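You operate a simulated robot arm through the tools that you are given. There is no shell and no other tool.

You are at the controls of a simulated two-armed robot. One attempt, no reset.

TASK
Move the blue slider to the repeat on the display, lock it, reset and jog once.
Fine: on the press; the yellow knob frees and locks it; its lamp lights at the mark. Leave the other controls alone. Where these are worked on the way, their far stop is far enough and under half their travel is too little: yellow knob.

The check looks at the end state, three seconds after you hand in, the way a careful person would. Anything else that was tipped, shoved, dropped, spilled or broken makes it a failure.

THE ROBOT
Two 7-joint arms with fingered hands on one trunk that stands fixed in place. Base frame: the origin is at the foot of the trunk, x ahead of it, y to its left, z up. Lengths are in cm, angles in degrees, forces in N, time in s.
The left shoulder is at [7.1, 17.2, 152.7], the right one opposite. Each reaches about 115.6 cm from its shoulder. Payload 5 kg a hand.
Tool frame (each hand has its own): the origin (TCP) lies between the finger pads and is the grasp point; the fingertips stand 4.3 cm ahead of it; z points along the fingers, y is the line along which they close. The gripper opens to 14.4 cm; its body begins 5 cm behind the TCP. The gripper is a hand of 5 fingers: y runs from the thumb to the fingers, the wrist lies at [-2.1, -12.4, -22.1] in the tool frame, and closing takes about 1.5 s.
Orientation is told as [roll, pitch, yaw] about the base's x, y, z axes, in that order, counted from this pose: with the fingers straight down and the wrist toward the robot, the tool's x, y and z point along [0, 1, 0], [1, 0, 0] and [0, 0, -1] of the base frame.

THE INTERFACE
- The arms move only by the tool nudge_tool. It takes "left_steps", "right_steps" or both (then of equal length, played together; a hand with none holds still); each is a list of rows, each a list of 2 entries, a list of its own where there are three numbers: the shift along the tool's x, y, z in cm, then the turn, a rotation vector about the tool's x, y, z in rad. In form: [[[dx, dy, dz], [wx, wy, wz]], ...]. A call has 1 to 20 rows; each row is the pose to reach, as a shift and turn from the pose commanded when the call began, along the tool's axes at that moment. "left_claw" and "right_claw" are, for a hand that has rows, the finger opening in cm, from 0 to 14.4, set as the call begins (left out, the last holds). Each row takes 0.2 s and may step no farther than 5 cm and 8.6 degrees from the row before; otherwise, or with a gripper value out of range, the whole call is refused. Where a pose cannot be reached the arm comes as near as it can. A force on the tool above 60 N (or 10 N above the force at the start of the call, whichever is more), or a blocked arm, ends the call early, and 0.2 s more pass. Each finger travels about 4.5 cm/s and halts on what it meets, pressing with about 30 N; the grip force reading is that of the motor and also rises with nothing between the fingers. The clock runs only during rows and for 0.2 s after the last one: add rows that repeat a pose to give the fingers time. It gives the time, the measured TCP pose, the force on the tool (base axes), the opening and the grip force at its end, in the units of the frame above (readings bear some noise), with the torque about the TCP (base axes, N m) and any sound that the robot's microphone picked up.
- Cameras (640 x 400 px; columns grow to the right, rows downward): "scene" is now at [13.37, 2.63, 175.63]; the picture's right is [0.30, -0.95, 0.00], its down [-0.59, -0.19, -0.78] and it looks along [0.75, 0.24, -0.62] (base axes); focal length 305 px, centre (320, 200). "left" rides on the left gripper at [-8.6, -10.8, -16.8] in its tool frame; the picture's right is [-0.80, -0.28, 0.53], its down [0.54, -0.73, 0.42] and it looks along [0.27, 0.63, 0.73] (tool axes); focal length 275 px, centre (320, 200). "right" rides on the right gripper at [8.6, -10.8, -16.8] in its tool frame; the picture's right is [-0.80, 0.28, -0.53], its down [-0.54, -0.73, 0.42] and it looks along [-0.27, 0.63, 0.73] (tool axes); focal length 275 px, centre (320, 200). There is no depth. A picture from a camera that has moved, and an enlarged one, comes with that camera's place and axes in the base frame and with its lens.
- grab_frame(camera): a new picture of that camera. No time passes.
- slide_trunk(by): slides the trunk up (or, below 0, down) by that many cm; the arms and the scene camera ride with it, the base frame stays. It gives what a move gives, with no picture.
- grasp_type(shape, hand): the hand has 5 fingers and takes this shape, open, in about a second: jaw (thumb against the fingers, like two jaws); tri (thumb and two fingers); tip (a fingertip pinch); poke (one finger out to press); point (the index stretched); flat (the hand flat); cup (the hand cupped); fist (a fist). The gripper value then closes the fingers along that shape, each until it touches; the sizes above hold for jaw. It gives what a move gives, with no picture.
- turn_head(pan, tilt): turns the head with the scene camera to pan (to the left, within 86 degrees either way) and tilt (down, from -29 to 69), counted from straight ahead of the robot. It gives what a move gives.
- zoom(camera, box): a new picture of the part [left, top, right, bottom] of that camera's present view, enlarged. No time passes.
- finish_job(): hands the job in; it is judged then, once.

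Places have to be worked out from the pictures, the camera data and where the tool is seen. Open the grippers and draw the arms clear of the work before you hand the job in, unless the task says otherwise.

The tools are called as name(argument=value, ...) on one line, values as JSON. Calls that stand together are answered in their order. nudge_tool: Moves the arms, as the interface text tells. Its arguments: {"type":"object","properties":{"left_steps":{"type":"array","items":{"type":"array"}},"left_claw":{"type":"number"},"right_steps":{"type":"array","items":{"type":"array"}},"right_claw":{"type":"number"}},"required":[]} The other tools are called the same way: slide_trunk (by) moves the trunk up or down; grasp_type (shape, hand) gives the hand a shape; turn_head (pan, tilt) turns the head that bears the scene camera; grab_frame (camera) takes a picture; zoom (camera, box) takes an enlarged picture of a part of a camera's view; finish_job () hands the job in.

At the start:

```text
clock: 0.0
left_eef_pos: [73.04, 45.77, 151.05]
left_ee_rot: [0.0, 0.0, 0.0]
left_contact_force: [0.4, -0.5, -0.3]
left_wrist_torque: [-0.01, -0.02, 0.01]
left_opening: 14.36
left_finger_force: 0.0
left_shape: jaw
right_eef_pos: [82.15, -13.74, 149.01]
right_ee_rot: [0.1, 0.1, -0.1]
right_contact_force: [-1.7, 0.4, -0.5]
right_wrist_torque: [-0.02, 0.01, 0.0]
right_opening: 14.37
right_finger_force: 0.1
right_shape: jaw
trunk travel left (down, up): [-62.5, 31.5]
head pan, tilt (commanded): [17.5, 38.6]
```

scene: 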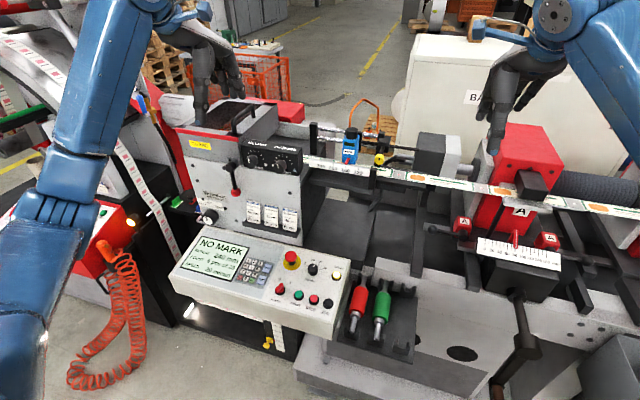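
right: 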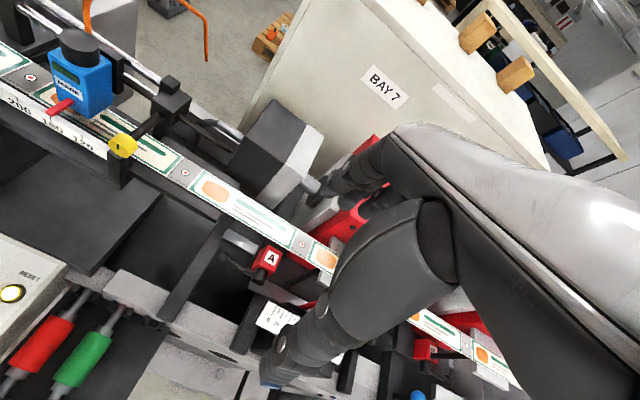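
left: 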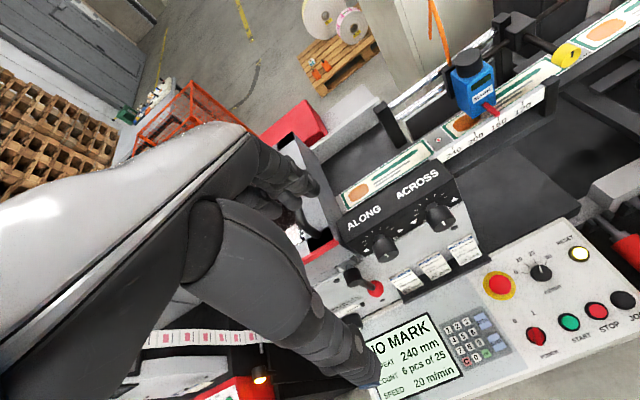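

I'll start by looking closely at the display, the slider and the controls.

zoom(camera="scene", box=[160, 220, 360, 345])

zoom(camera="scene", box=[300, 100, 460, 200])

zoom(camera="left", box=[400, 20, 640, 170])

zoom(camera="right", box=[0, 0, 240, 150])

zoom(camera="left", box=[360, 200, 640, 400])

```text
3.20 times, centred on (260, 282) of scene
camera zoom: at [13.37, 2.63, 175.63], right [0.3, -0.95, 0.0], down [-0.59, -0.19, -0.78], along [0.75, 0.24, -0.62], focal length 976 px, centre (512, -64)
```

zoom: 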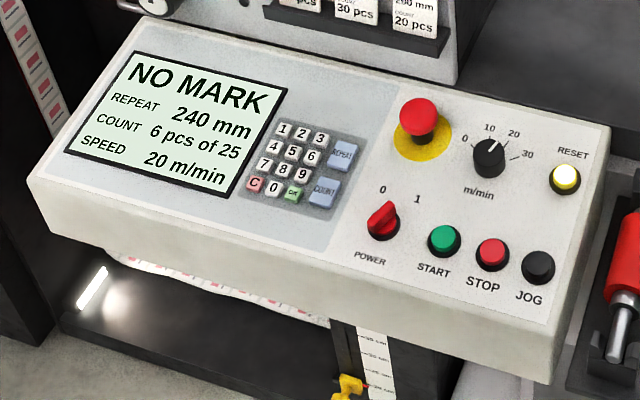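

```text
4.00 times, centred on (380, 150) of scene
camera zoom: at [13.37, 2.63, 175.63], right [0.3, -0.95, 0.0], down [-0.59, -0.19, -0.78], along [0.75, 0.24, -0.62], focal length 1220 px, centre (80, 400)
```

zoom: 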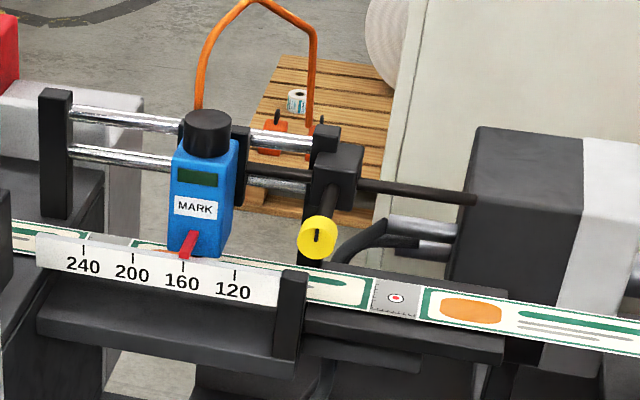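

```text
2.67 times, centred on (520, 95) of left
camera zoom: at [62.22, 37.21, 167.83], right [-0.28, -0.8, -0.53], down [-0.73, 0.54, -0.42], along [0.63, 0.27, -0.73], focal length 734 px, centre (-213, 480)
```

zoom: 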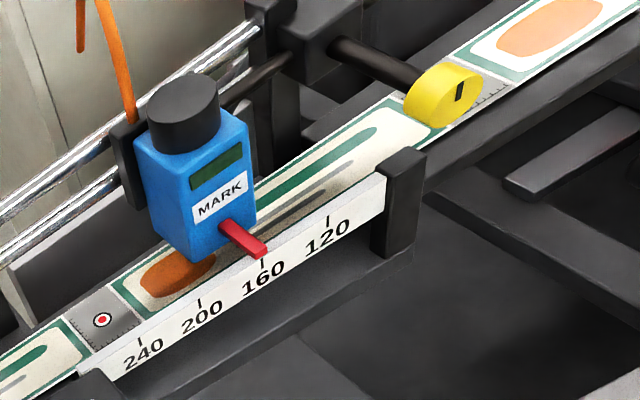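

```text
2.67 times, centred on (120, 75) of right
camera zoom: at [71.18, -5.1, 165.83], right [0.28, -0.8, 0.53], down [-0.73, -0.54, -0.42], along [0.63, -0.27, -0.73], focal length 734 px, centre (853, 533)
```

zoom: 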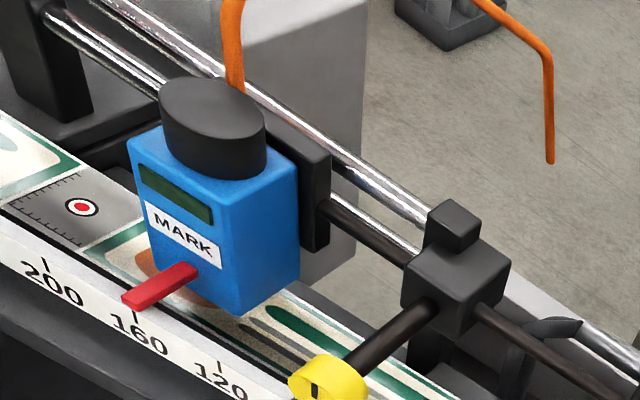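

```text
2.00 times, centred on (500, 300) of left
camera zoom: at [62.22, 37.21, 167.83], right [-0.28, -0.8, -0.53], down [-0.73, 0.54, -0.42], along [0.63, 0.27, -0.73], focal length 551 px, centre (-40, 0)
```

zoom: 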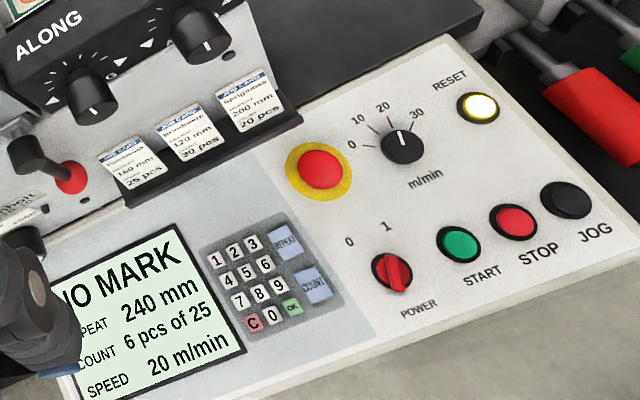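

The display says repeat 240 mm and the pointer sits near 160 (y≈19); the ticks look true-scale, with 240 at y≈27. I'll zoom in closer on the yellow knob and the box.

zoom(camera="right", box=[80, 90, 208, 170])

zoom(camera="left", box=[500, 10, 628, 90])

zoom(camera="scene", box=[330, 120, 410, 170])

grab_frame(camera="scene")

```text
5.00 times, centred on (144, 130) of right
camera zoom: at [71.18, -5.1, 165.83], right [0.28, -0.8, 0.53], down [-0.73, -0.54, -0.42], along [0.63, -0.27, -0.73], focal length 1376 px, centre (1200, 550)
```

zoom: 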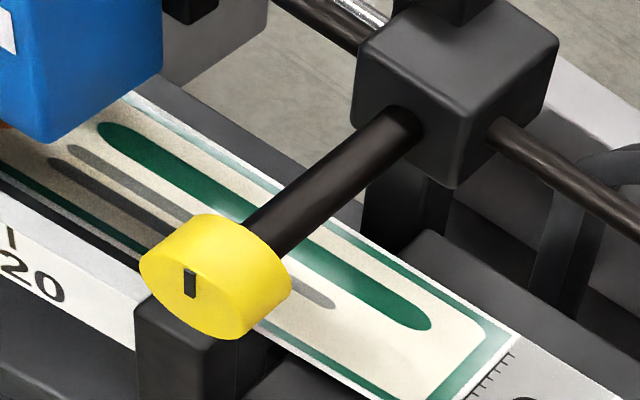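

```text
5.00 times, centred on (564, 50) of left
camera zoom: at [62.22, 37.21, 167.83], right [-0.28, -0.8, -0.53], down [-0.73, 0.54, -0.42], along [0.63, 0.27, -0.73], focal length 1376 px, centre (-900, 950)
```

zoom: 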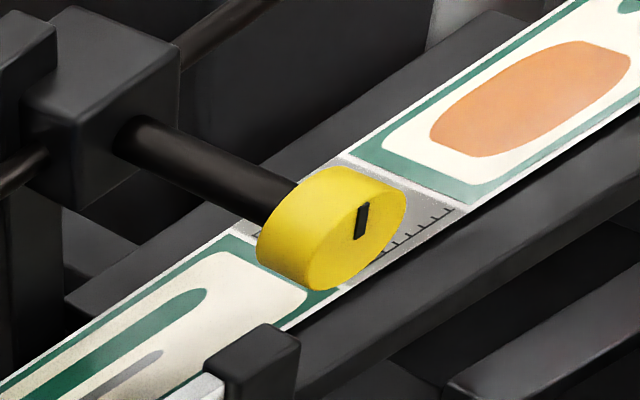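

```text
8.00 times, centred on (370, 145) of scene
camera zoom: at [13.37, 2.63, 175.63], right [0.3, -0.95, 0.0], down [-0.59, -0.19, -0.78], along [0.75, 0.24, -0.62], focal length 2439 px, centre (-80, 640)
```

zoom: 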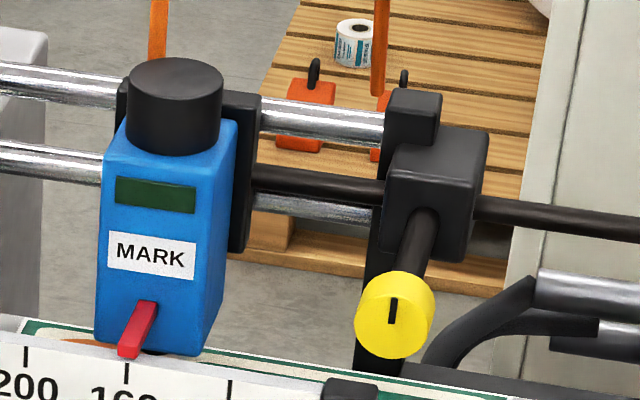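

```text
taken
camera scene: at [13.37, 2.63, 175.63], right [0.3, -0.95, 0.0], down [-0.59, -0.19, -0.78], along [0.75, 0.24, -0.62], focal length 305 px, centre (320, 200)
```

scene: 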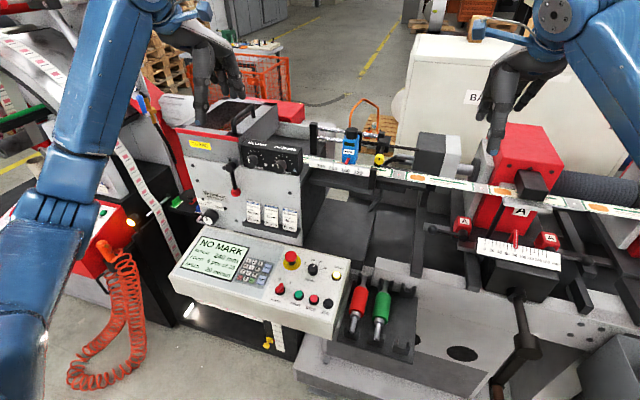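

The knob is a plain yellow cylinder (about 2.9 cm across, 2 cm long) on a shaft along x, centred near (91.5, 9.4, 130.4), with little clearance below it. I'll try the fingertip pinch shape on the right hand in free air and see what it looks like.

grasp_type(hand="right", shape="tip")

```text
clock: 0.9
left_eef_pos: [73.06, 45.79, 151.02]
left_ee_rot: [0.0, -0.1, 0.0]
left_contact_force: [0.4, 0.5, 0.6]
left_wrist_torque: [0.01, -0.01, 0.01]
left_opening: 14.35
left_finger_force: 0.0
left_shape: jaw
right_eef_pos: [82.09, -13.84, 149.04]
right_ee_rot: [-0.1, 0.1, 0.0]
right_contact_force: [0.4, -0.2, 0.5]
right_wrist_torque: [0.03, 0.01, -0.01]
right_opening: 14.36
right_finger_force: 0.0
right_shape: tip
trunk travel left (down, up): [-62.5, 31.5]
head pan, tilt (commanded): [17.5, 38.6]
```

Now I'll look at the hand in the tip shape from both cameras.

grab_frame(camera="right")

turn_head(pan=0, tilt=30)

grab_frame(camera="scene")

```text
taken
camera right: at [71.19, -5.1, 165.83], right [0.28, -0.8, 0.53], down [-0.73, -0.54, -0.42], along [0.63, -0.27, -0.73], focal length 275 px, centre (320, 200)
```

right: 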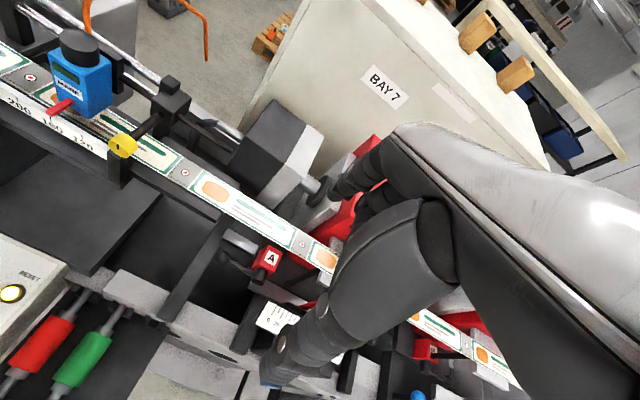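

```text
clock: 1.7
left_eef_pos: [72.91, 45.8, 151.0]
left_ee_rot: [-0.1, -0.1, -0.1]
left_contact_force: [0.3, -0.3, 0.0]
left_wrist_torque: [0.02, -0.01, 0.01]
left_opening: 14.35
left_finger_force: 0.1
left_shape: jaw
right_eef_pos: [82.24, -13.64, 148.98]
right_ee_rot: [0.1, 0.0, 0.0]
right_contact_force: [0.0, 0.1, 0.0]
right_wrist_torque: [0.02, -0.01, 0.01]
right_opening: 14.35
right_finger_force: 0.1
right_shape: tip
trunk travel left (down, up): [-62.5, 31.5]
head pan, tilt (commanded): [0.0, 30.0]
```

```text
taken
camera scene: at [14.23, 0.05, 176.95], right [0.0, -1.0, 0.0], down [-0.5, 0.0, -0.87], along [0.87, 0.0, -0.5], focal length 305 px, centre (320, 200)
```

scene: 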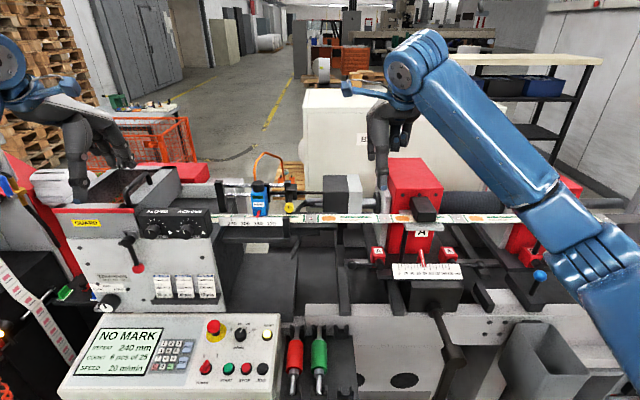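

zoom(camera="scene", box=[310, 60, 470, 160])

zoom(camera="scene", box=[200, 160, 360, 260])

```text
4.00 times, centred on (390, 110) of scene
camera zoom: at [14.23, 0.05, 176.95], right [0.0, -1.0, 0.0], down [-0.5, 0.0, -0.87], along [0.87, 0.0, -0.5], focal length 1220 px, centre (40, 560)
```

zoom: 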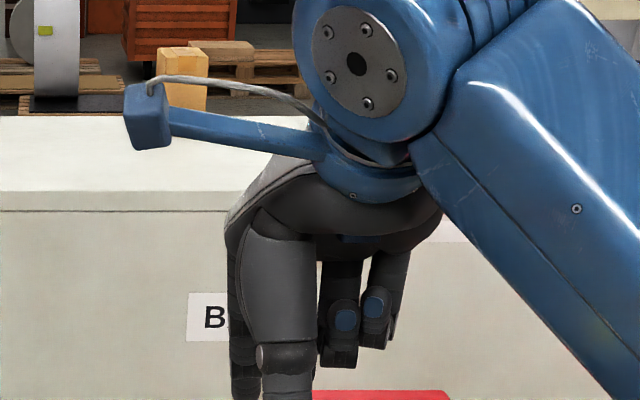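

```text
4.00 times, centred on (280, 210) of scene
camera zoom: at [14.23, 0.05, 176.95], right [0.0, -1.0, 0.0], down [-0.5, 0.0, -0.87], along [0.87, 0.0, -0.5], focal length 1220 px, centre (480, 160)
```

zoom: 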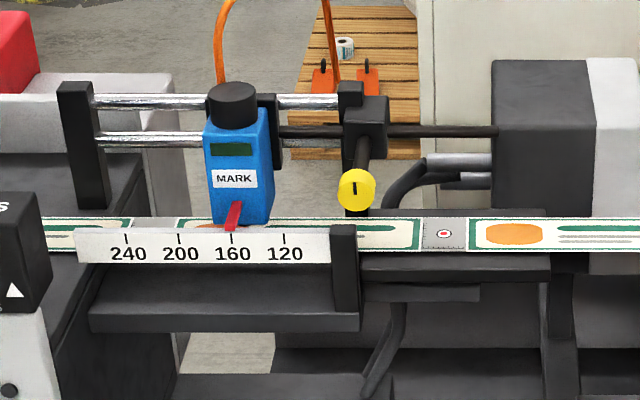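

The pinch shape puts the index finger and thumb at the TCP, with the other fingers curled on the −y side. In free air I'll turn the right hand so its fingers point ahead at the knob, with the thumb right, the index left and the curled fingers up, and half close it.

nudge_tool(right_steps=[[[0, 0, 0], [-0.0806, -0.0806, -0.0806]], [[0, 0, 0], [-0.1612, -0.1612, -0.1612]], [[0, 0, 0], [-0.2418, -0.2418, -0.2418]], [[0, 0, 0], [-0.3224, -0.3224, -0.3224]], [[0, 0, 0], [-0.403, -0.403, -0.403]], [[0, 0, 0], [-0.4836, -0.4836, -0.4836]], [[0, 0, 0], [-0.5642, -0.5642, -0.5642]], [[0, 0, 0], [-0.6448, -0.6448, -0.6448]], [[0, 0, 0], [-0.7254, -0.7254, -0.7254]], [[0, 0, 0], [-0.806, -0.806, -0.806]], [[0, 0, 0], [-0.8866, -0.8866, -0.8866]], [[0, 0, 0], [-0.9672, -0.9672, -0.9672]], [[0, 0, 0], [-1.0478, -1.0478, -1.0478]], [[0, 0, 0], [-1.1284, -1.1284, -1.1284]], [[0, 0, 0], [-1.209, -1.209, -1.209]], [[0, 0, 0], [-1.209, -1.209, -1.209]]], right_claw=6)

```text
clock: 5.1
left_eef_pos: [72.98, 45.83, 150.97]
left_ee_rot: [0.0, 0.1, 0.1]
left_contact_force: [-0.6, 1.3, 0.1]
left_wrist_torque: [-0.04, 0.04, 0.0]
left_opening: 14.37
left_finger_force: 0.2
left_shape: jaw
right_eef_pos: [82.24, -13.75, 149.09]
right_ee_rot: [-89.9, 0.1, 90.1]
right_contact_force: [0.4, 0.2, -0.1]
right_wrist_torque: [0.0, -0.01, 0.0]
right_opening: 6.07
right_finger_force: 0.2
right_shape: tip
trunk travel left (down, up): [-62.5, 31.5]
head pan, tilt (commanded): [0.0, 30.0]
```

The arm reached that pose cleanly. I'll check how it looks.

grab_frame(camera="right")

grab_frame(camera="scene")

grab_frame(camera="left")

```text
taken
camera right: at [65.31, -24.62, 140.49], right [-0.53, 0.28, 0.8], down [0.42, -0.72, 0.54], along [0.73, 0.63, 0.27], focal length 275 px, centre (320, 200)
```

right: 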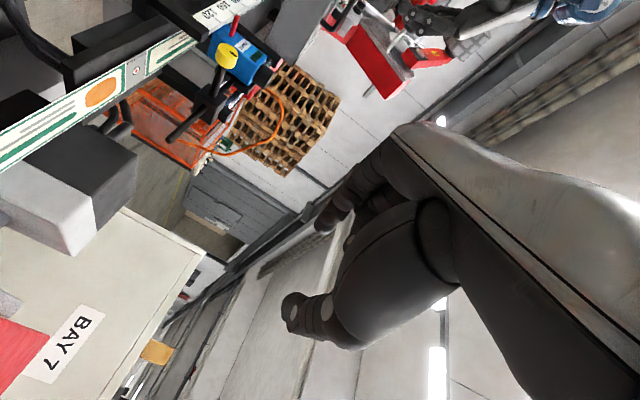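

```text
taken
camera scene: at [14.23, 0.07, 176.95], right [0.0, -1.0, 0.0], down [-0.5, 0.0, -0.87], along [0.87, 0.0, -0.5], focal length 305 px, centre (320, 200)
```

scene: 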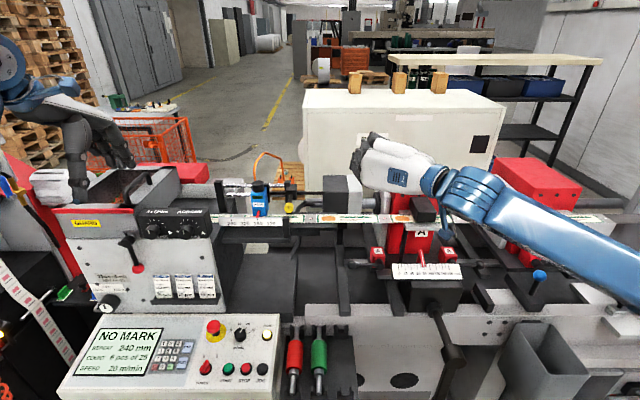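

```text
taken
camera left: at [62.23, 37.23, 167.82], right [-0.28, -0.8, -0.53], down [-0.73, 0.54, -0.42], along [0.63, 0.27, -0.73], focal length 275 px, centre (320, 200)
```

left: 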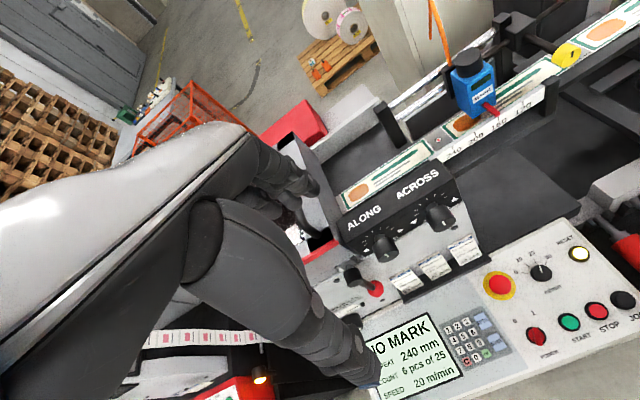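

zoom(camera="right", box=[220, 120, 476, 380])

zoom(camera="scene", box=[320, 110, 480, 210])

```text
1.54 times, centred on (348, 250) of right
camera zoom: at [65.31, -24.62, 140.49], right [-0.53, 0.28, 0.8], down [0.42, -0.72, 0.54], along [0.73, 0.63, 0.27], focal length 424 px, centre (277, 123)
```

zoom: 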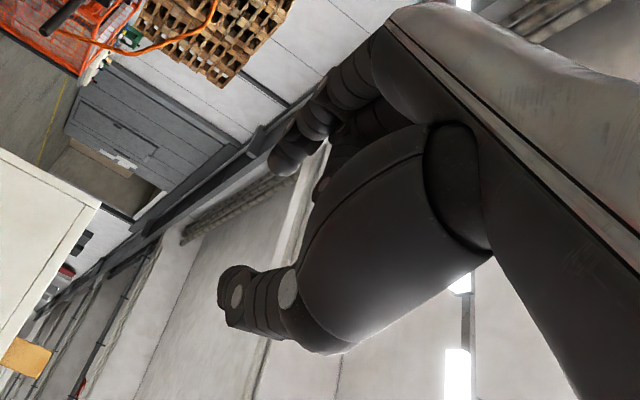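

```text
4.00 times, centred on (400, 160) of scene
camera zoom: at [14.23, 0.07, 176.95], right [0.0, -1.0, 0.0], down [-0.5, 0.0, -0.87], along [0.87, 0.0, -0.5], focal length 1220 px, centre (0, 360)
```

zoom: 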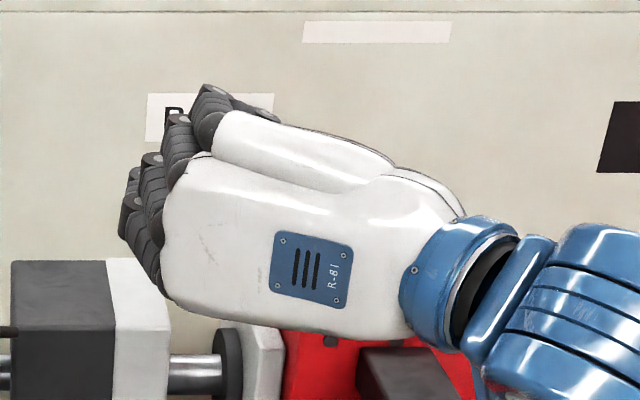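

The tips appear to straddle a point about 4 cm ahead of the TCP. I'll close the pinch to about the knob's diameter in free air to see exactly where the pads meet.

nudge_tool(right_steps=[[[0, 0, 0], [0, 0, 0]], [[0, 0, 0], [0, 0, 0]], [[0, 0, 0], [0, 0, 0]], [[0, 0, 0], [0, 0, 0]], [[0, 0, 0], [0, 0, 0]], [[0, 0, 0], [0, 0, 0]]], right_claw=2.9)

zoom(camera="right", box=[220, 140, 412, 260])

nudge_tool(right_steps=[[[0, 0, 0], [0, 0, 0]], [[0, 0, 0], [0, 0, 0]], [[0, 0, 0], [0, 0, 0]], [[0, 0, 0], [0, 0, 0]], [[0, 0, 0], [0, 0, 0]], [[0, 0, 0], [0, 0, 0]]], right_claw=0)

grab_frame(camera="right")

```text
clock: 6.5
left_eef_pos: [72.98, 45.73, 151.03]
left_ee_rot: [-0.1, -0.1, 0.0]
left_contact_force: [0.4, 0.5, -0.1]
left_wrist_torque: [-0.03, 0.03, 0.02]
left_opening: 14.35
left_finger_force: 0.0
left_shape: jaw
right_eef_pos: [82.17, -13.86, 149.09]
right_ee_rot: [-90.0, 0.0, 90.0]
right_contact_force: [-0.7, -0.4, 0.1]
right_wrist_torque: [0.0, -0.02, -0.02]
right_opening: 2.93
right_finger_force: 0.1
right_shape: tip
trunk travel left (down, up): [-62.5, 31.5]
head pan, tilt (commanded): [0.0, 30.0]
```

```text
3.33 times, centred on (316, 200) of right
camera zoom: at [65.29, -24.6, 140.5], right [-0.53, 0.28, 0.8], down [0.42, -0.73, 0.54], along [0.73, 0.63, 0.27], focal length 918 px, centre (333, 200)
```

zoom: 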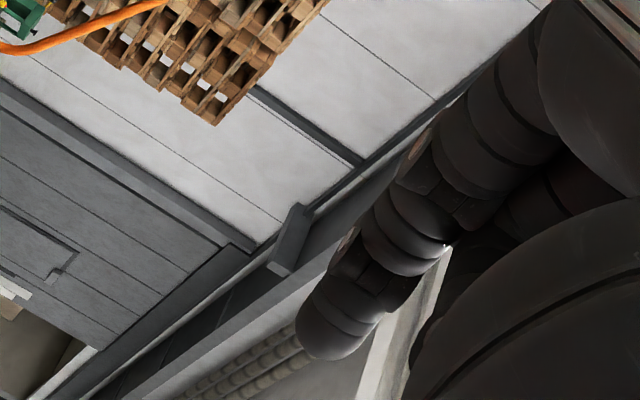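

```text
clock: 7.9
left_eef_pos: [73.02, 45.81, 150.99]
left_ee_rot: [0.0, 0.0, 0.0]
left_contact_force: [-0.9, -0.3, -0.8]
left_wrist_torque: [-0.01, -0.05, 0.02]
left_opening: 14.37
left_finger_force: 0.2
left_shape: jaw
right_eef_pos: [82.16, -13.74, 149.1]
right_ee_rot: [-90.0, 0.0, 90.0]
right_contact_force: [0.1, 0.7, 0.0]
right_wrist_torque: [0.01, 0.0, 0.03]
right_opening: 0.0
right_finger_force: 30.0
right_shape: tip
trunk travel left (down, up): [-62.5, 31.5]
head pan, tilt (commanded): [0.0, 30.0]
```

```text
taken
camera right: at [65.29, -24.62, 140.5], right [-0.53, 0.28, 0.8], down [0.42, -0.73, 0.54], along [0.73, 0.63, 0.27], focal length 275 px, centre (320, 200)
```

right: 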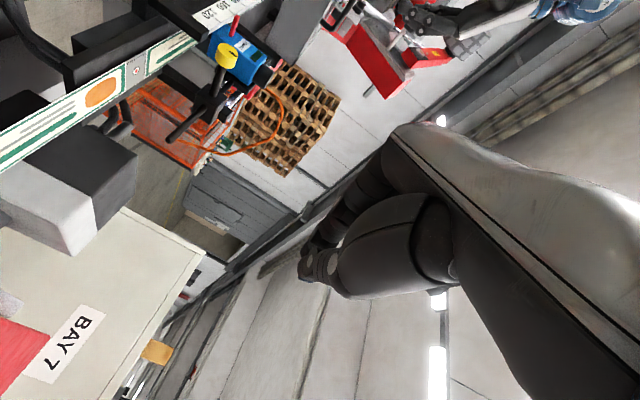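

zoom(camera="right", box=[256, 190, 416, 290])

```text
4.00 times, centred on (336, 240) of right
camera zoom: at [65.29, -24.62, 140.5], right [-0.53, 0.28, 0.8], down [0.42, -0.73, 0.54], along [0.73, 0.63, 0.27], focal length 1101 px, centre (256, 40)
```

zoom: 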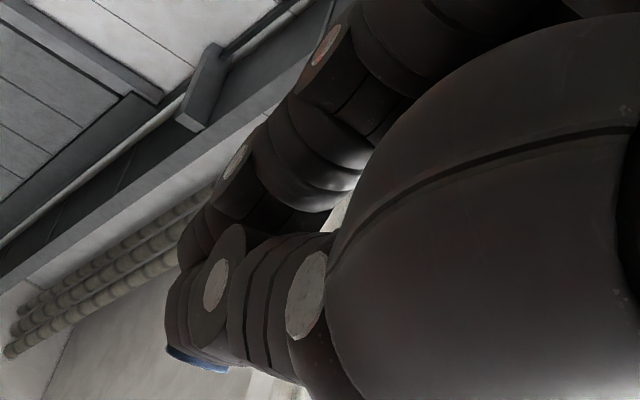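

The closed pads meet about 4 cm ahead of the TCP. The knob axis is at y≈9.2, z≈130.3, with its body from x≈90.4 to 92.4. I'll open to 6 cm and move to a pre-grasp in front of it, rolled 40° clockwise so I can turn counter-clockwise afterwards.

nudge_tool(right_steps=[[[0, 0, -2], [0, 0, 0.1]], [[2.6, 3.2, -4.2], [0, 0, 0.2]], [[5.3, 6.5, -4.2], [0, 0, 0.3]], [[8.0, 9.8, -4.2], [0, 0, 0.4]], [[10.7, 13.1, -4.2], [0, 0, 0.5]], [[13.4, 16.4, -4.2], [0, 0, 0.6]], [[16.1, 19.7, -4.2], [0, 0, 0.698]], [[18.8, 22.95, -4.2], [0, 0, 0.698]], [[18.8, 22.95, -4.2], [0, 0, 0.698]]], right_claw=6)

grab_frame(camera="right")

grab_frame(camera="scene")

grab_frame(camera="left")

```text
clock: 9.9
left_eef_pos: [73.17, 45.63, 151.06]
left_ee_rot: [0.0, 0.0, 0.0]
left_contact_force: [0.2, -0.6, 0.2]
left_wrist_torque: [0.02, 0.01, -0.01]
left_opening: 14.37
left_finger_force: 0.0
left_shape: jaw
right_eef_pos: [78.17, 9.31, 129.98]
right_ee_rot: [-89.8, -40.0, 89.9]
right_contact_force: [0.2, -0.7, -0.2]
right_wrist_torque: [-0.01, 0.01, -0.01]
right_opening: 5.97
right_finger_force: 0.0
right_shape: tip
trunk travel left (down, up): [-62.5, 31.5]
head pan, tilt (commanded): [0.0, 30.0]
```

```text
taken
camera right: at [61.27, 6.55, 116.54], right [-0.53, -0.29, 0.79], down [0.42, -0.9, -0.05], along [0.73, 0.31, 0.61], focal length 275 px, centre (320, 200)
```

right: 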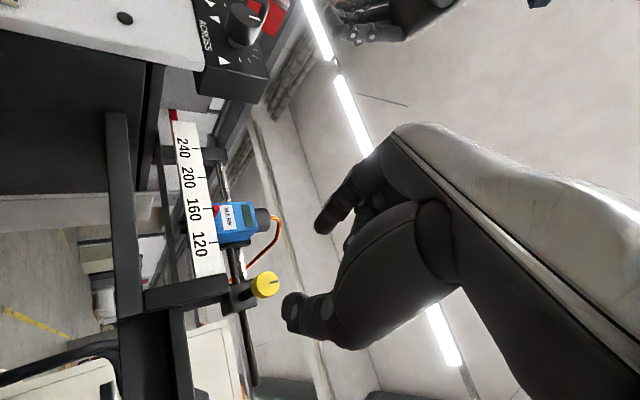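

```text
taken
camera scene: at [14.24, -0.08, 176.95], right [0.0, -1.0, 0.0], down [-0.5, 0.0, -0.87], along [0.87, 0.0, -0.5], focal length 305 px, centre (320, 200)
```

scene: 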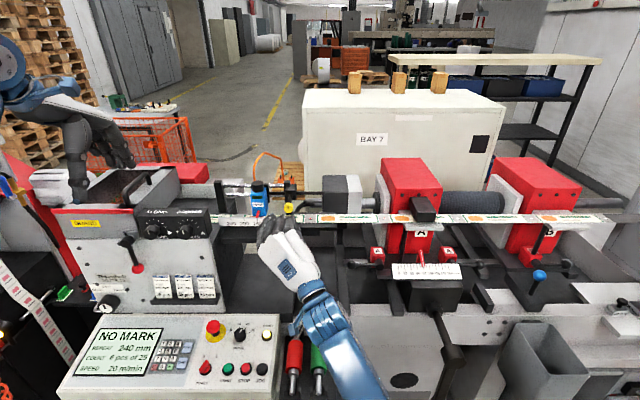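

```text
taken
camera left: at [62.24, 37.08, 167.84], right [-0.28, -0.8, -0.53], down [-0.73, 0.54, -0.42], along [0.63, 0.27, -0.73], focal length 275 px, centre (320, 200)
```

left: 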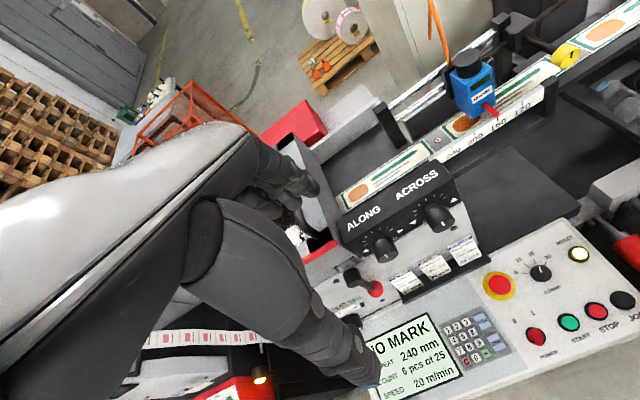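

The knob appears exactly where I predicted, so the alignment is good. Advancing 9 cm along x brings the open fingertips around it.

nudge_tool(right_steps=[[[-0.1, 0.05, 3], [0, 0, 0]], [[-0.2, 0.1, 6], [0, 0, 0]], [[-0.2, 0.1, 8], [0, 0, 0]], [[-0.2, 0.1, 9.2], [0, 0, 0]], [[-0.2, 0.1, 9.2], [0, 0, 0]]])

grab_frame(camera="right")

zoom(camera="scene", box=[200, 160, 360, 260])

zoom(camera="left", box=[448, 0, 640, 120])

```text
clock: 11.1
left_eef_pos: [73.12, 45.82, 150.91]
left_ee_rot: [0.0, 0.0, 0.1]
left_contact_force: [-1.1, -0.8, -0.6]
left_wrist_torque: [-0.02, -0.01, -0.02]
left_opening: 14.35
left_finger_force: 0.1
left_shape: jaw
right_eef_pos: [87.17, 9.28, 130.32]
right_ee_rot: [-89.8, -40.0, 90.0]
right_contact_force: [0.4, 0.0, -0.6]
right_wrist_torque: [-0.01, -0.01, 0.0]
right_opening: 5.98
right_finger_force: 0.1
right_shape: tip
trunk travel left (down, up): [-62.5, 31.5]
head pan, tilt (commanded): [0.0, 30.0]
```

```text
taken
camera right: at [70.26, 6.45, 116.72], right [-0.53, -0.29, 0.79], down [0.42, -0.9, -0.05], along [0.73, 0.31, 0.61], focal length 275 px, centre (320, 200)
```

right: 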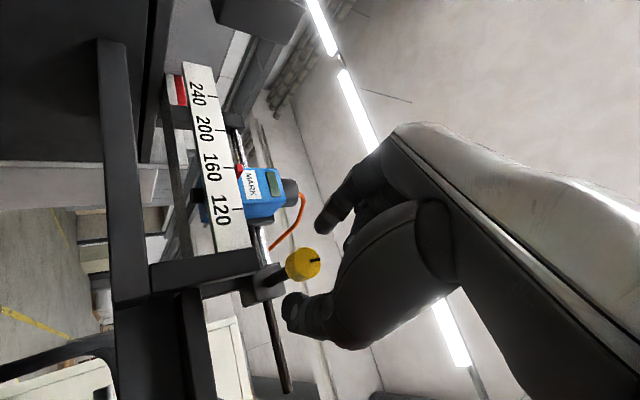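

```text
4.00 times, centred on (280, 210) of scene
camera zoom: at [14.24, 0.06, 176.95], right [0.0, -1.0, 0.0], down [-0.5, 0.0, -0.87], along [0.87, 0.0, -0.5], focal length 1220 px, centre (480, 160)
```

zoom: 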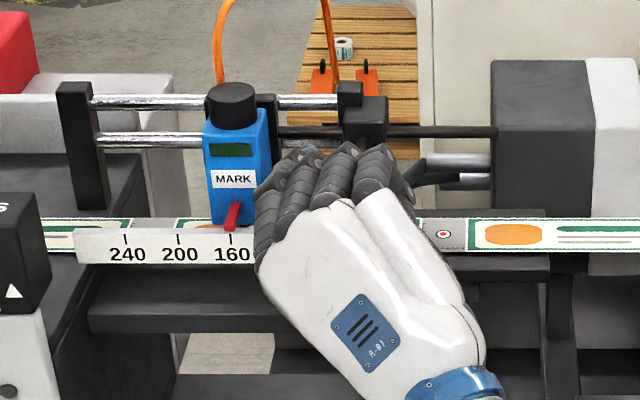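

```text
3.33 times, centred on (544, 60) of left
camera zoom: at [62.24, 37.23, 167.81], right [-0.28, -0.8, -0.53], down [-0.73, 0.54, -0.42], along [0.63, 0.27, -0.73], focal length 918 px, centre (-427, 667)
```

zoom: 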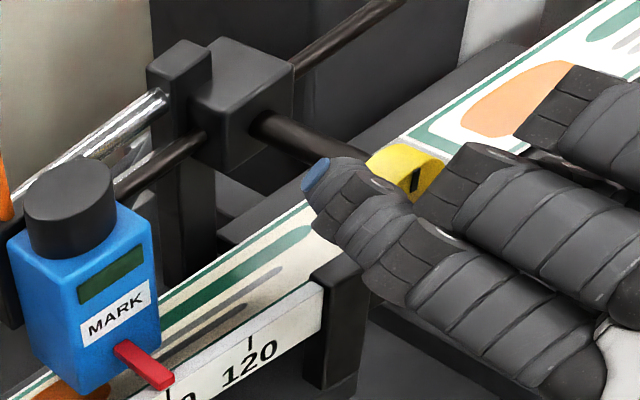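

The knob sits right at the pinch point, between index and thumb. Closing on it now.

nudge_tool(right_steps=[[[0, 0, 0.2], [0, 0, 0]], [[0, 0, 0.2], [0, 0, 0]], [[0, 0, 0.2], [0, 0, 0]], [[0, 0, 0.2], [0, 0, 0]], [[0, 0, 0.2], [0, 0, 0]], [[0, 0, 0.2], [0, 0, 0]], [[0, 0, 0.2], [0, 0, 0]]], right_claw=0)

zoom(camera="right", box=[224, 210, 384, 310])

zoom(camera="left", box=[448, 0, 640, 120])

```text
clock: 12.7
left_eef_pos: [72.95, 45.73, 150.98]
left_ee_rot: [0.0, -0.1, 0.0]
left_contact_force: [-0.1, -0.3, 0.0]
left_wrist_torque: [-0.02, -0.01, -0.02]
left_opening: 14.36
left_finger_force: 0.1
left_shape: jaw
right_eef_pos: [87.3, 9.14, 130.26]
right_ee_rot: [-89.8, -40.0, 89.9]
right_contact_force: [2.8, -0.4, 2.4]
right_wrist_torque: [-0.02, -0.12, 0.0]
right_opening: 2.14
right_finger_force: 29.7
right_shape: tip
trunk travel left (down, up): [-62.5, 31.5]
head pan, tilt (commanded): [0.0, 30.0]
```

```text
4.00 times, centred on (304, 260) of right
camera zoom: at [70.48, 6.42, 116.71], right [-0.53, -0.29, 0.79], down [0.42, -0.9, -0.05], along [0.73, 0.31, 0.61], focal length 1101 px, centre (384, -40)
```

zoom: 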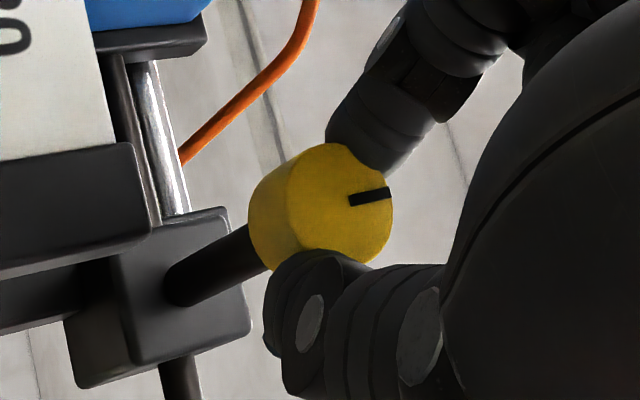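

```text
3.33 times, centred on (544, 60) of left
camera zoom: at [62.26, 37.2, 167.81], right [-0.28, -0.8, -0.53], down [-0.73, 0.54, -0.42], along [0.63, 0.27, -0.73], focal length 918 px, centre (-427, 667)
```

zoom: 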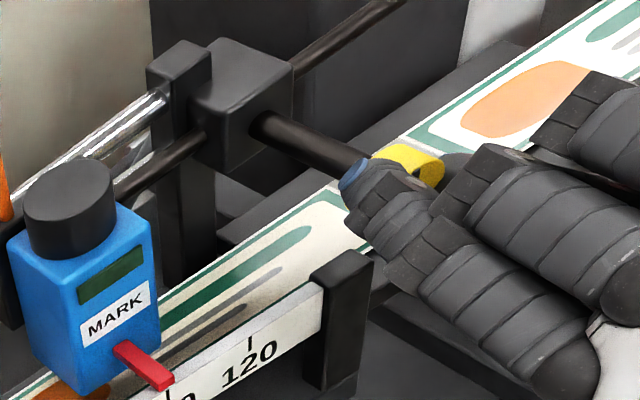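

The knob is firmly pinched and the mark on its face points up. I'll turn counter-clockwise about 20° first and watch the torque.

nudge_tool(right_steps=[[[0, 0, 0], [0, 0, -0.1]], [[0, 0, 0], [0, 0, -0.2]], [[0, 0, 0], [0, 0, -0.3]], [[0, 0, 0], [0, 0, -0.35]], [[0, 0, 0], [0, 0, -0.35]]])

zoom(camera="right", box=[224, 210, 384, 310])

```text
clock: 13.9
left_eef_pos: [73.15, 45.96, 150.85]
left_ee_rot: [0.0, 0.0, 0.1]
left_contact_force: [-0.1, 0.4, -0.4]
left_wrist_torque: [-0.03, 0.01, 0.01]
left_opening: 14.35
left_finger_force: 0.1
left_shape: jaw
right_eef_pos: [87.34, 9.27, 130.4]
right_ee_rot: [-89.9, -19.9, 89.9]
right_contact_force: [0.8, 0.3, -5.4]
right_wrist_torque: [0.02, 0.14, 0.03]
right_opening: 2.13
right_finger_force: 30.0
right_shape: tip
trunk travel left (down, up): [-62.5, 31.5]
head pan, tilt (commanded): [0.0, 30.0]
```

```text
4.00 times, centred on (304, 260) of right
camera zoom: at [70.48, 2.03, 118.62], right [-0.53, 0.0, 0.85], down [0.42, -0.87, 0.26], along [0.73, 0.5, 0.46], focal length 1101 px, centre (384, -40)
```

zoom: 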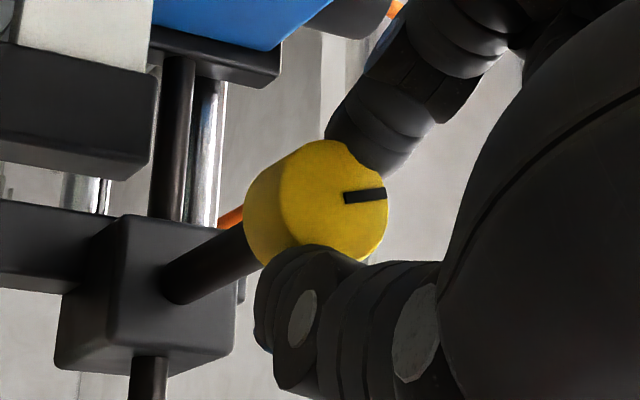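

The mark stayed fixed relative to the fingers while the hand rolled 20°, so the knob turns counter-clockwise with it. Continuing another 60°.

nudge_tool(right_steps=[[[0, 0, 0], [0, 0, -0.12]], [[0, 0, 0], [0, 0, -0.24]], [[0, 0, 0], [0, 0, -0.36]], [[0, 0, 0], [0, 0, -0.48]], [[0, 0, 0], [0, 0, -0.6]], [[0, 0, 0], [0, 0, -0.72]], [[0, 0, 0], [0, 0, -0.84]], [[0, 0, 0], [0, 0, -0.96]], [[0, 0, 0], [0, 0, -1.05]], [[0, 0, 0], [0, 0, -1.05]]])

zoom(camera="right", box=[224, 210, 384, 310])

zoom(camera="left", box=[448, 0, 640, 120])

```text
clock: 16.1
left_eef_pos: [72.99, 45.89, 150.78]
left_ee_rot: [-0.1, 0.1, 0.0]
left_contact_force: [0.0, -0.5, 0.3]
left_wrist_torque: [0.01, 0.04, 0.0]
left_opening: 14.37
left_finger_force: 0.1
left_shape: jaw
right_eef_pos: [87.38, 9.35, 130.31]
right_ee_rot: [-89.8, 40.3, 90.2]
right_contact_force: [-1.7, 10.5, -11.1]
right_wrist_torque: [0.11, 0.49, 0.58]
right_opening: 2.1
right_finger_force: 30.1
right_shape: tip
trunk travel left (down, up): [-62.5, 31.5]
head pan, tilt (commanded): [0.0, 30.0]
```

```text
4.00 times, centred on (304, 260) of right
camera zoom: at [70.54, -4.41, 130.89], right [-0.53, 0.73, 0.42], down [0.43, -0.2, 0.88], along [0.73, 0.65, -0.2], focal length 1101 px, centre (384, -40)
```

zoom: 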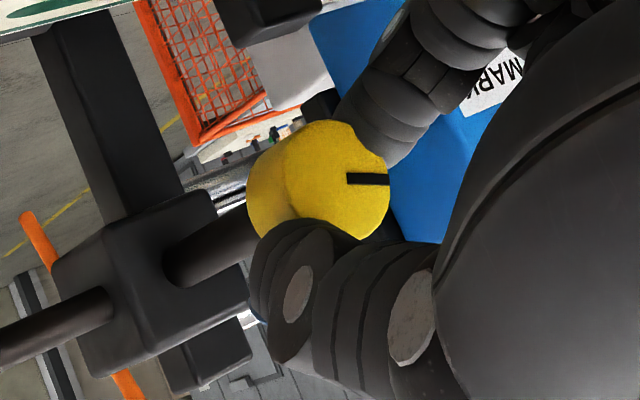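

```text
3.33 times, centred on (544, 60) of left
camera zoom: at [62.33, 37.41, 167.73], right [-0.28, -0.8, -0.53], down [-0.73, 0.54, -0.42], along [0.63, 0.27, -0.73], focal length 918 px, centre (-427, 667)
```

zoom: 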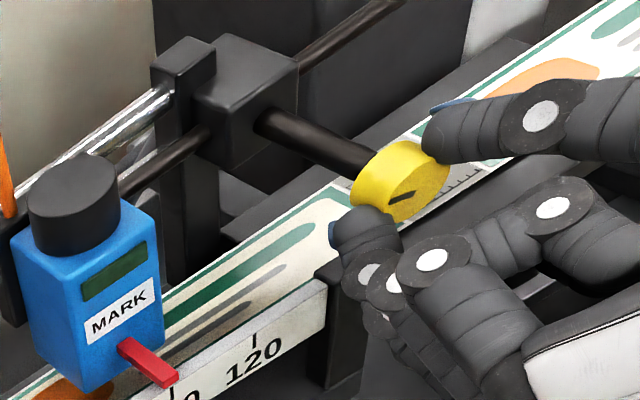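

The knob has turned about 75–80° and the mark now points left; a 10 N side force has appeared. I'll try another ~10° to see whether the stop has been reached.

nudge_tool(right_steps=[[[0, 0, 0], [0, 0, -0.08]], [[0, 0, 0], [0, 0, -0.16]], [[0, 0, 0], [0, 0, -0.2]], [[0, 0, 0], [0, 0, -0.2]]])

zoom(camera="right", box=[224, 210, 384, 310])

zoom(camera="left", box=[448, 0, 640, 120])

```text
clock: 17.1
left_eef_pos: [73.12, 45.91, 150.73]
left_ee_rot: [-0.2, 0.1, 0.0]
left_contact_force: [-0.2, 0.5, -0.6]
left_wrist_torque: [-0.01, 0.0, 0.0]
left_opening: 14.35
left_finger_force: 0.0
left_shape: jaw
right_eef_pos: [87.35, 9.48, 130.41]
right_ee_rot: [-89.7, 51.8, 90.2]
right_contact_force: [0.5, 10.6, -14.1]
right_wrist_torque: [0.09, 0.61, 0.59]
right_opening: 2.07
right_finger_force: 29.5
right_shape: tip
trunk travel left (down, up): [-62.5, 31.5]
head pan, tilt (commanded): [0.0, 30.0]
```

```text
4.00 times, centred on (304, 260) of right
camera zoom: at [70.51, -4.02, 133.62], right [-0.53, 0.8, 0.27], down [0.43, -0.02, 0.9], along [0.73, 0.6, -0.33], focal length 1101 px, centre (384, -40)
```

zoom: 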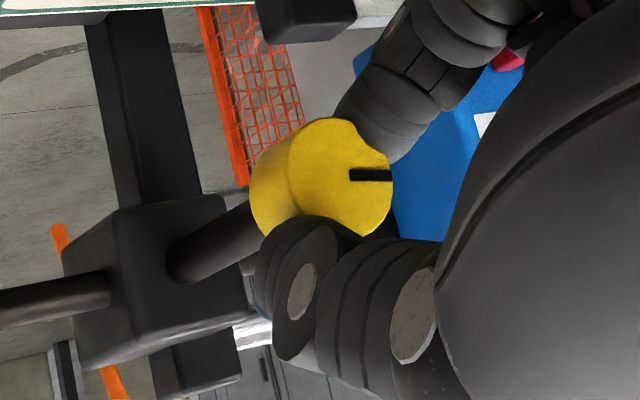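

```text
3.33 times, centred on (544, 60) of left
camera zoom: at [62.43, 37.47, 167.67], right [-0.28, -0.8, -0.53], down [-0.73, 0.54, -0.42], along [0.63, 0.27, -0.73], focal length 918 px, centre (-427, 667)
```

zoom: 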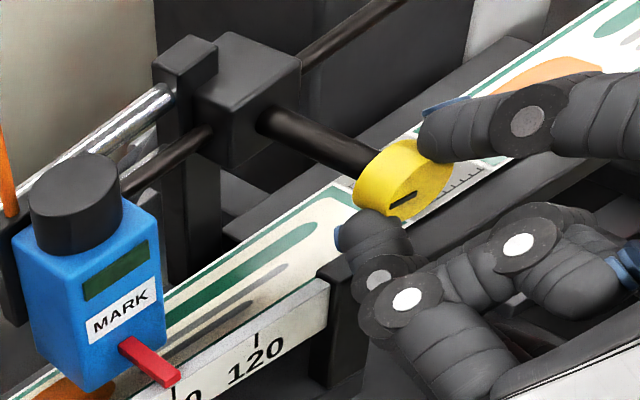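

zoom(camera="left", box=[532, 30, 596, 70])

zoom(camera="right", box=[272, 225, 336, 265])

```text
10.00 times, centred on (564, 50) of left
camera zoom: at [62.43, 37.47, 167.67], right [-0.28, -0.8, -0.53], down [-0.73, 0.54, -0.42], along [0.63, 0.27, -0.73], focal length 2753 px, centre (-2120, 1700)
```

zoom: 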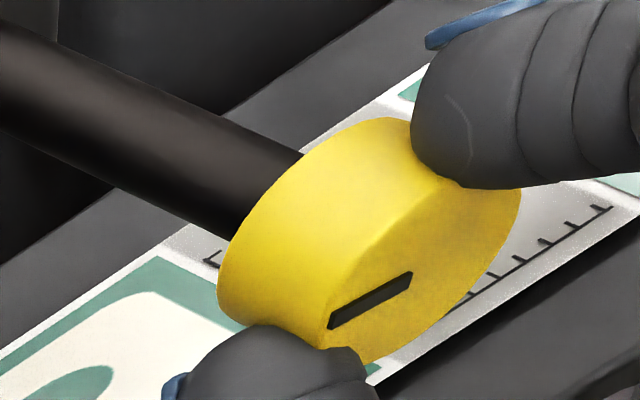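

```text
10.00 times, centred on (304, 245) of right
camera zoom: at [70.51, -4.02, 133.62], right [-0.53, 0.8, 0.27], down [0.43, -0.02, 0.9], along [0.73, 0.6, -0.33], focal length 2753 px, centre (480, -250)
```

zoom: 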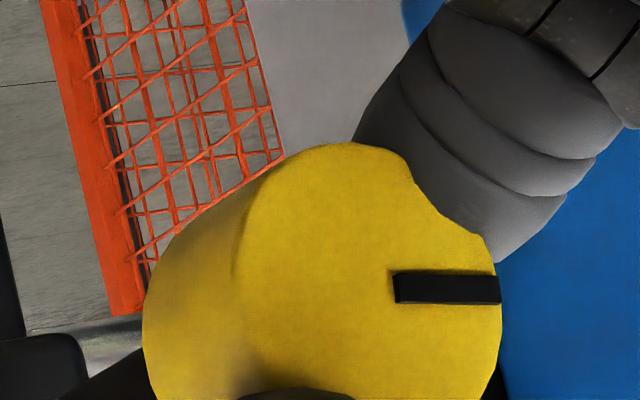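

The mark has turned from straight up to about 80° counter-clockwise and is still following the hand. I'll continue ~12° more.

nudge_tool(right_steps=[[[0, 0, 0], [0, 0, -0.08]], [[0, 0, 0], [0, 0, -0.16]], [[0, 0, 0], [0, 0, -0.22]], [[0, 0, 0], [0, 0, -0.22]]])

zoom(camera="right", box=[272, 225, 336, 265])

zoom(camera="left", box=[532, 30, 596, 70])

```text
clock: 18.1
left_eef_pos: [73.18, 46.16, 150.83]
left_ee_rot: [-0.1, 0.0, 0.0]
left_contact_force: [-0.4, -1.4, 0.4]
left_wrist_torque: [0.01, -0.01, -0.04]
left_opening: 14.36
left_finger_force: 0.1
left_shape: jaw
right_eef_pos: [87.32, 9.54, 130.37]
right_ee_rot: [-89.8, 64.4, 90.3]
right_contact_force: [0.1, 17.0, -9.9]
right_wrist_torque: [0.3, 0.67, 0.78]
right_opening: 2.04
right_finger_force: 30.3
right_shape: tip
trunk travel left (down, up): [-62.5, 31.5]
head pan, tilt (commanded): [0.0, 30.0]
```

```text
10.00 times, centred on (304, 245) of right
camera zoom: at [70.52, -2.94, 136.46], right [-0.54, 0.84, 0.09], down [0.42, 0.18, 0.89], along [0.73, 0.51, -0.45], focal length 2753 px, centre (480, -250)
```

zoom: 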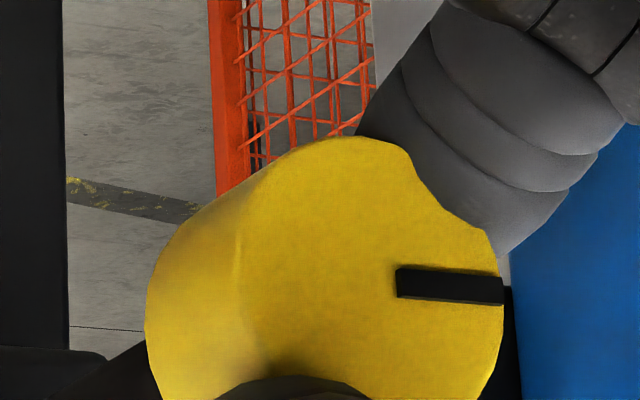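

```text
10.00 times, centred on (564, 50) of left
camera zoom: at [62.37, 37.58, 167.68], right [-0.28, -0.8, -0.53], down [-0.73, 0.54, -0.42], along [0.63, 0.27, -0.73], focal length 2753 px, centre (-2120, 1700)
```

zoom: 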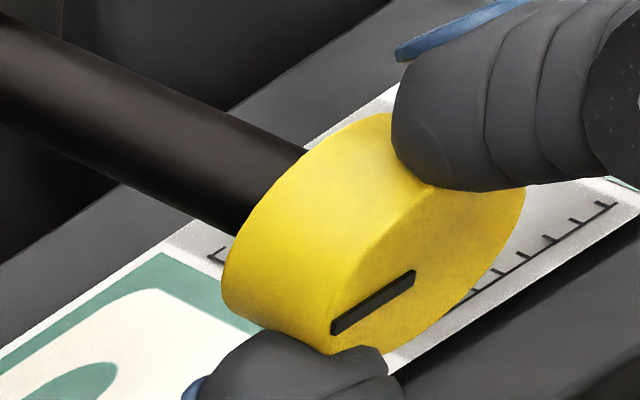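

The mark now points exactly left, 90° from the start, and the torque about x has risen to 0.3 N m. One more small turn will tell whether this is the stop.

nudge_tool(right_steps=[[[0, 0, 0], [0, 0, -0.08]], [[0, 0, 0], [0, 0, -0.16]], [[0, 0, 0], [0, 0, -0.2]], [[0, 0, 0], [0, 0, -0.2]]])

zoom(camera="right", box=[272, 225, 336, 265])

zoom(camera="left", box=[532, 30, 596, 70])

```text
clock: 19.1
left_eef_pos: [73.0, 46.18, 150.67]
left_ee_rot: [-0.2, 0.1, -0.1]
left_contact_force: [0.6, -0.6, -1.0]
left_wrist_torque: [0.01, 0.02, 0.0]
left_opening: 14.36
left_finger_force: 0.1
left_shape: jaw
right_eef_pos: [87.32, 9.74, 130.27]
right_ee_rot: [-89.7, 75.9, 90.4]
right_contact_force: [-1.9, 26.2, -8.5]
right_wrist_torque: [0.69, 0.65, 1.07]
right_opening: 2.06
right_finger_force: 29.7
right_shape: tip
trunk travel left (down, up): [-62.5, 31.5]
head pan, tilt (commanded): [0.0, 30.0]
```

```text
10.00 times, centred on (304, 245) of right
camera zoom: at [70.55, -1.28, 138.85], right [-0.54, 0.84, -0.08], down [0.42, 0.35, 0.84], along [0.73, 0.41, -0.54], focal length 2753 px, centre (480, -250)
```

zoom: 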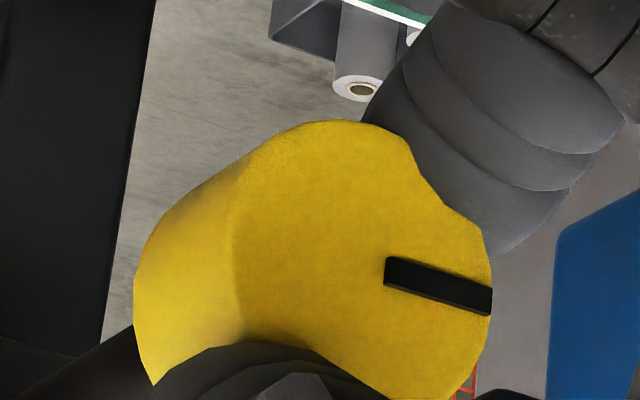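

```text
10.00 times, centred on (564, 50) of left
camera zoom: at [62.28, 37.8, 167.66], right [-0.28, -0.8, -0.53], down [-0.73, 0.54, -0.42], along [0.63, 0.27, -0.73], focal length 2753 px, centre (-2120, 1700)
```

zoom: 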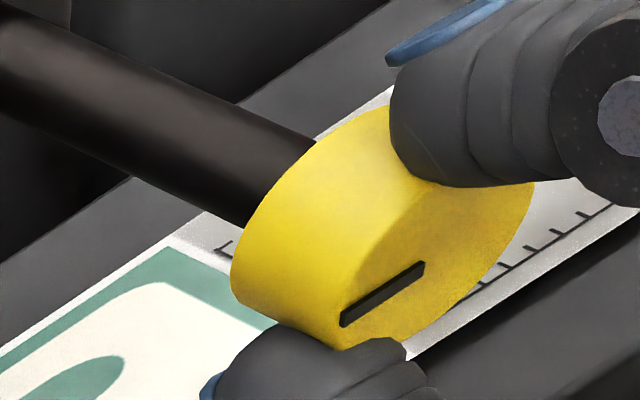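

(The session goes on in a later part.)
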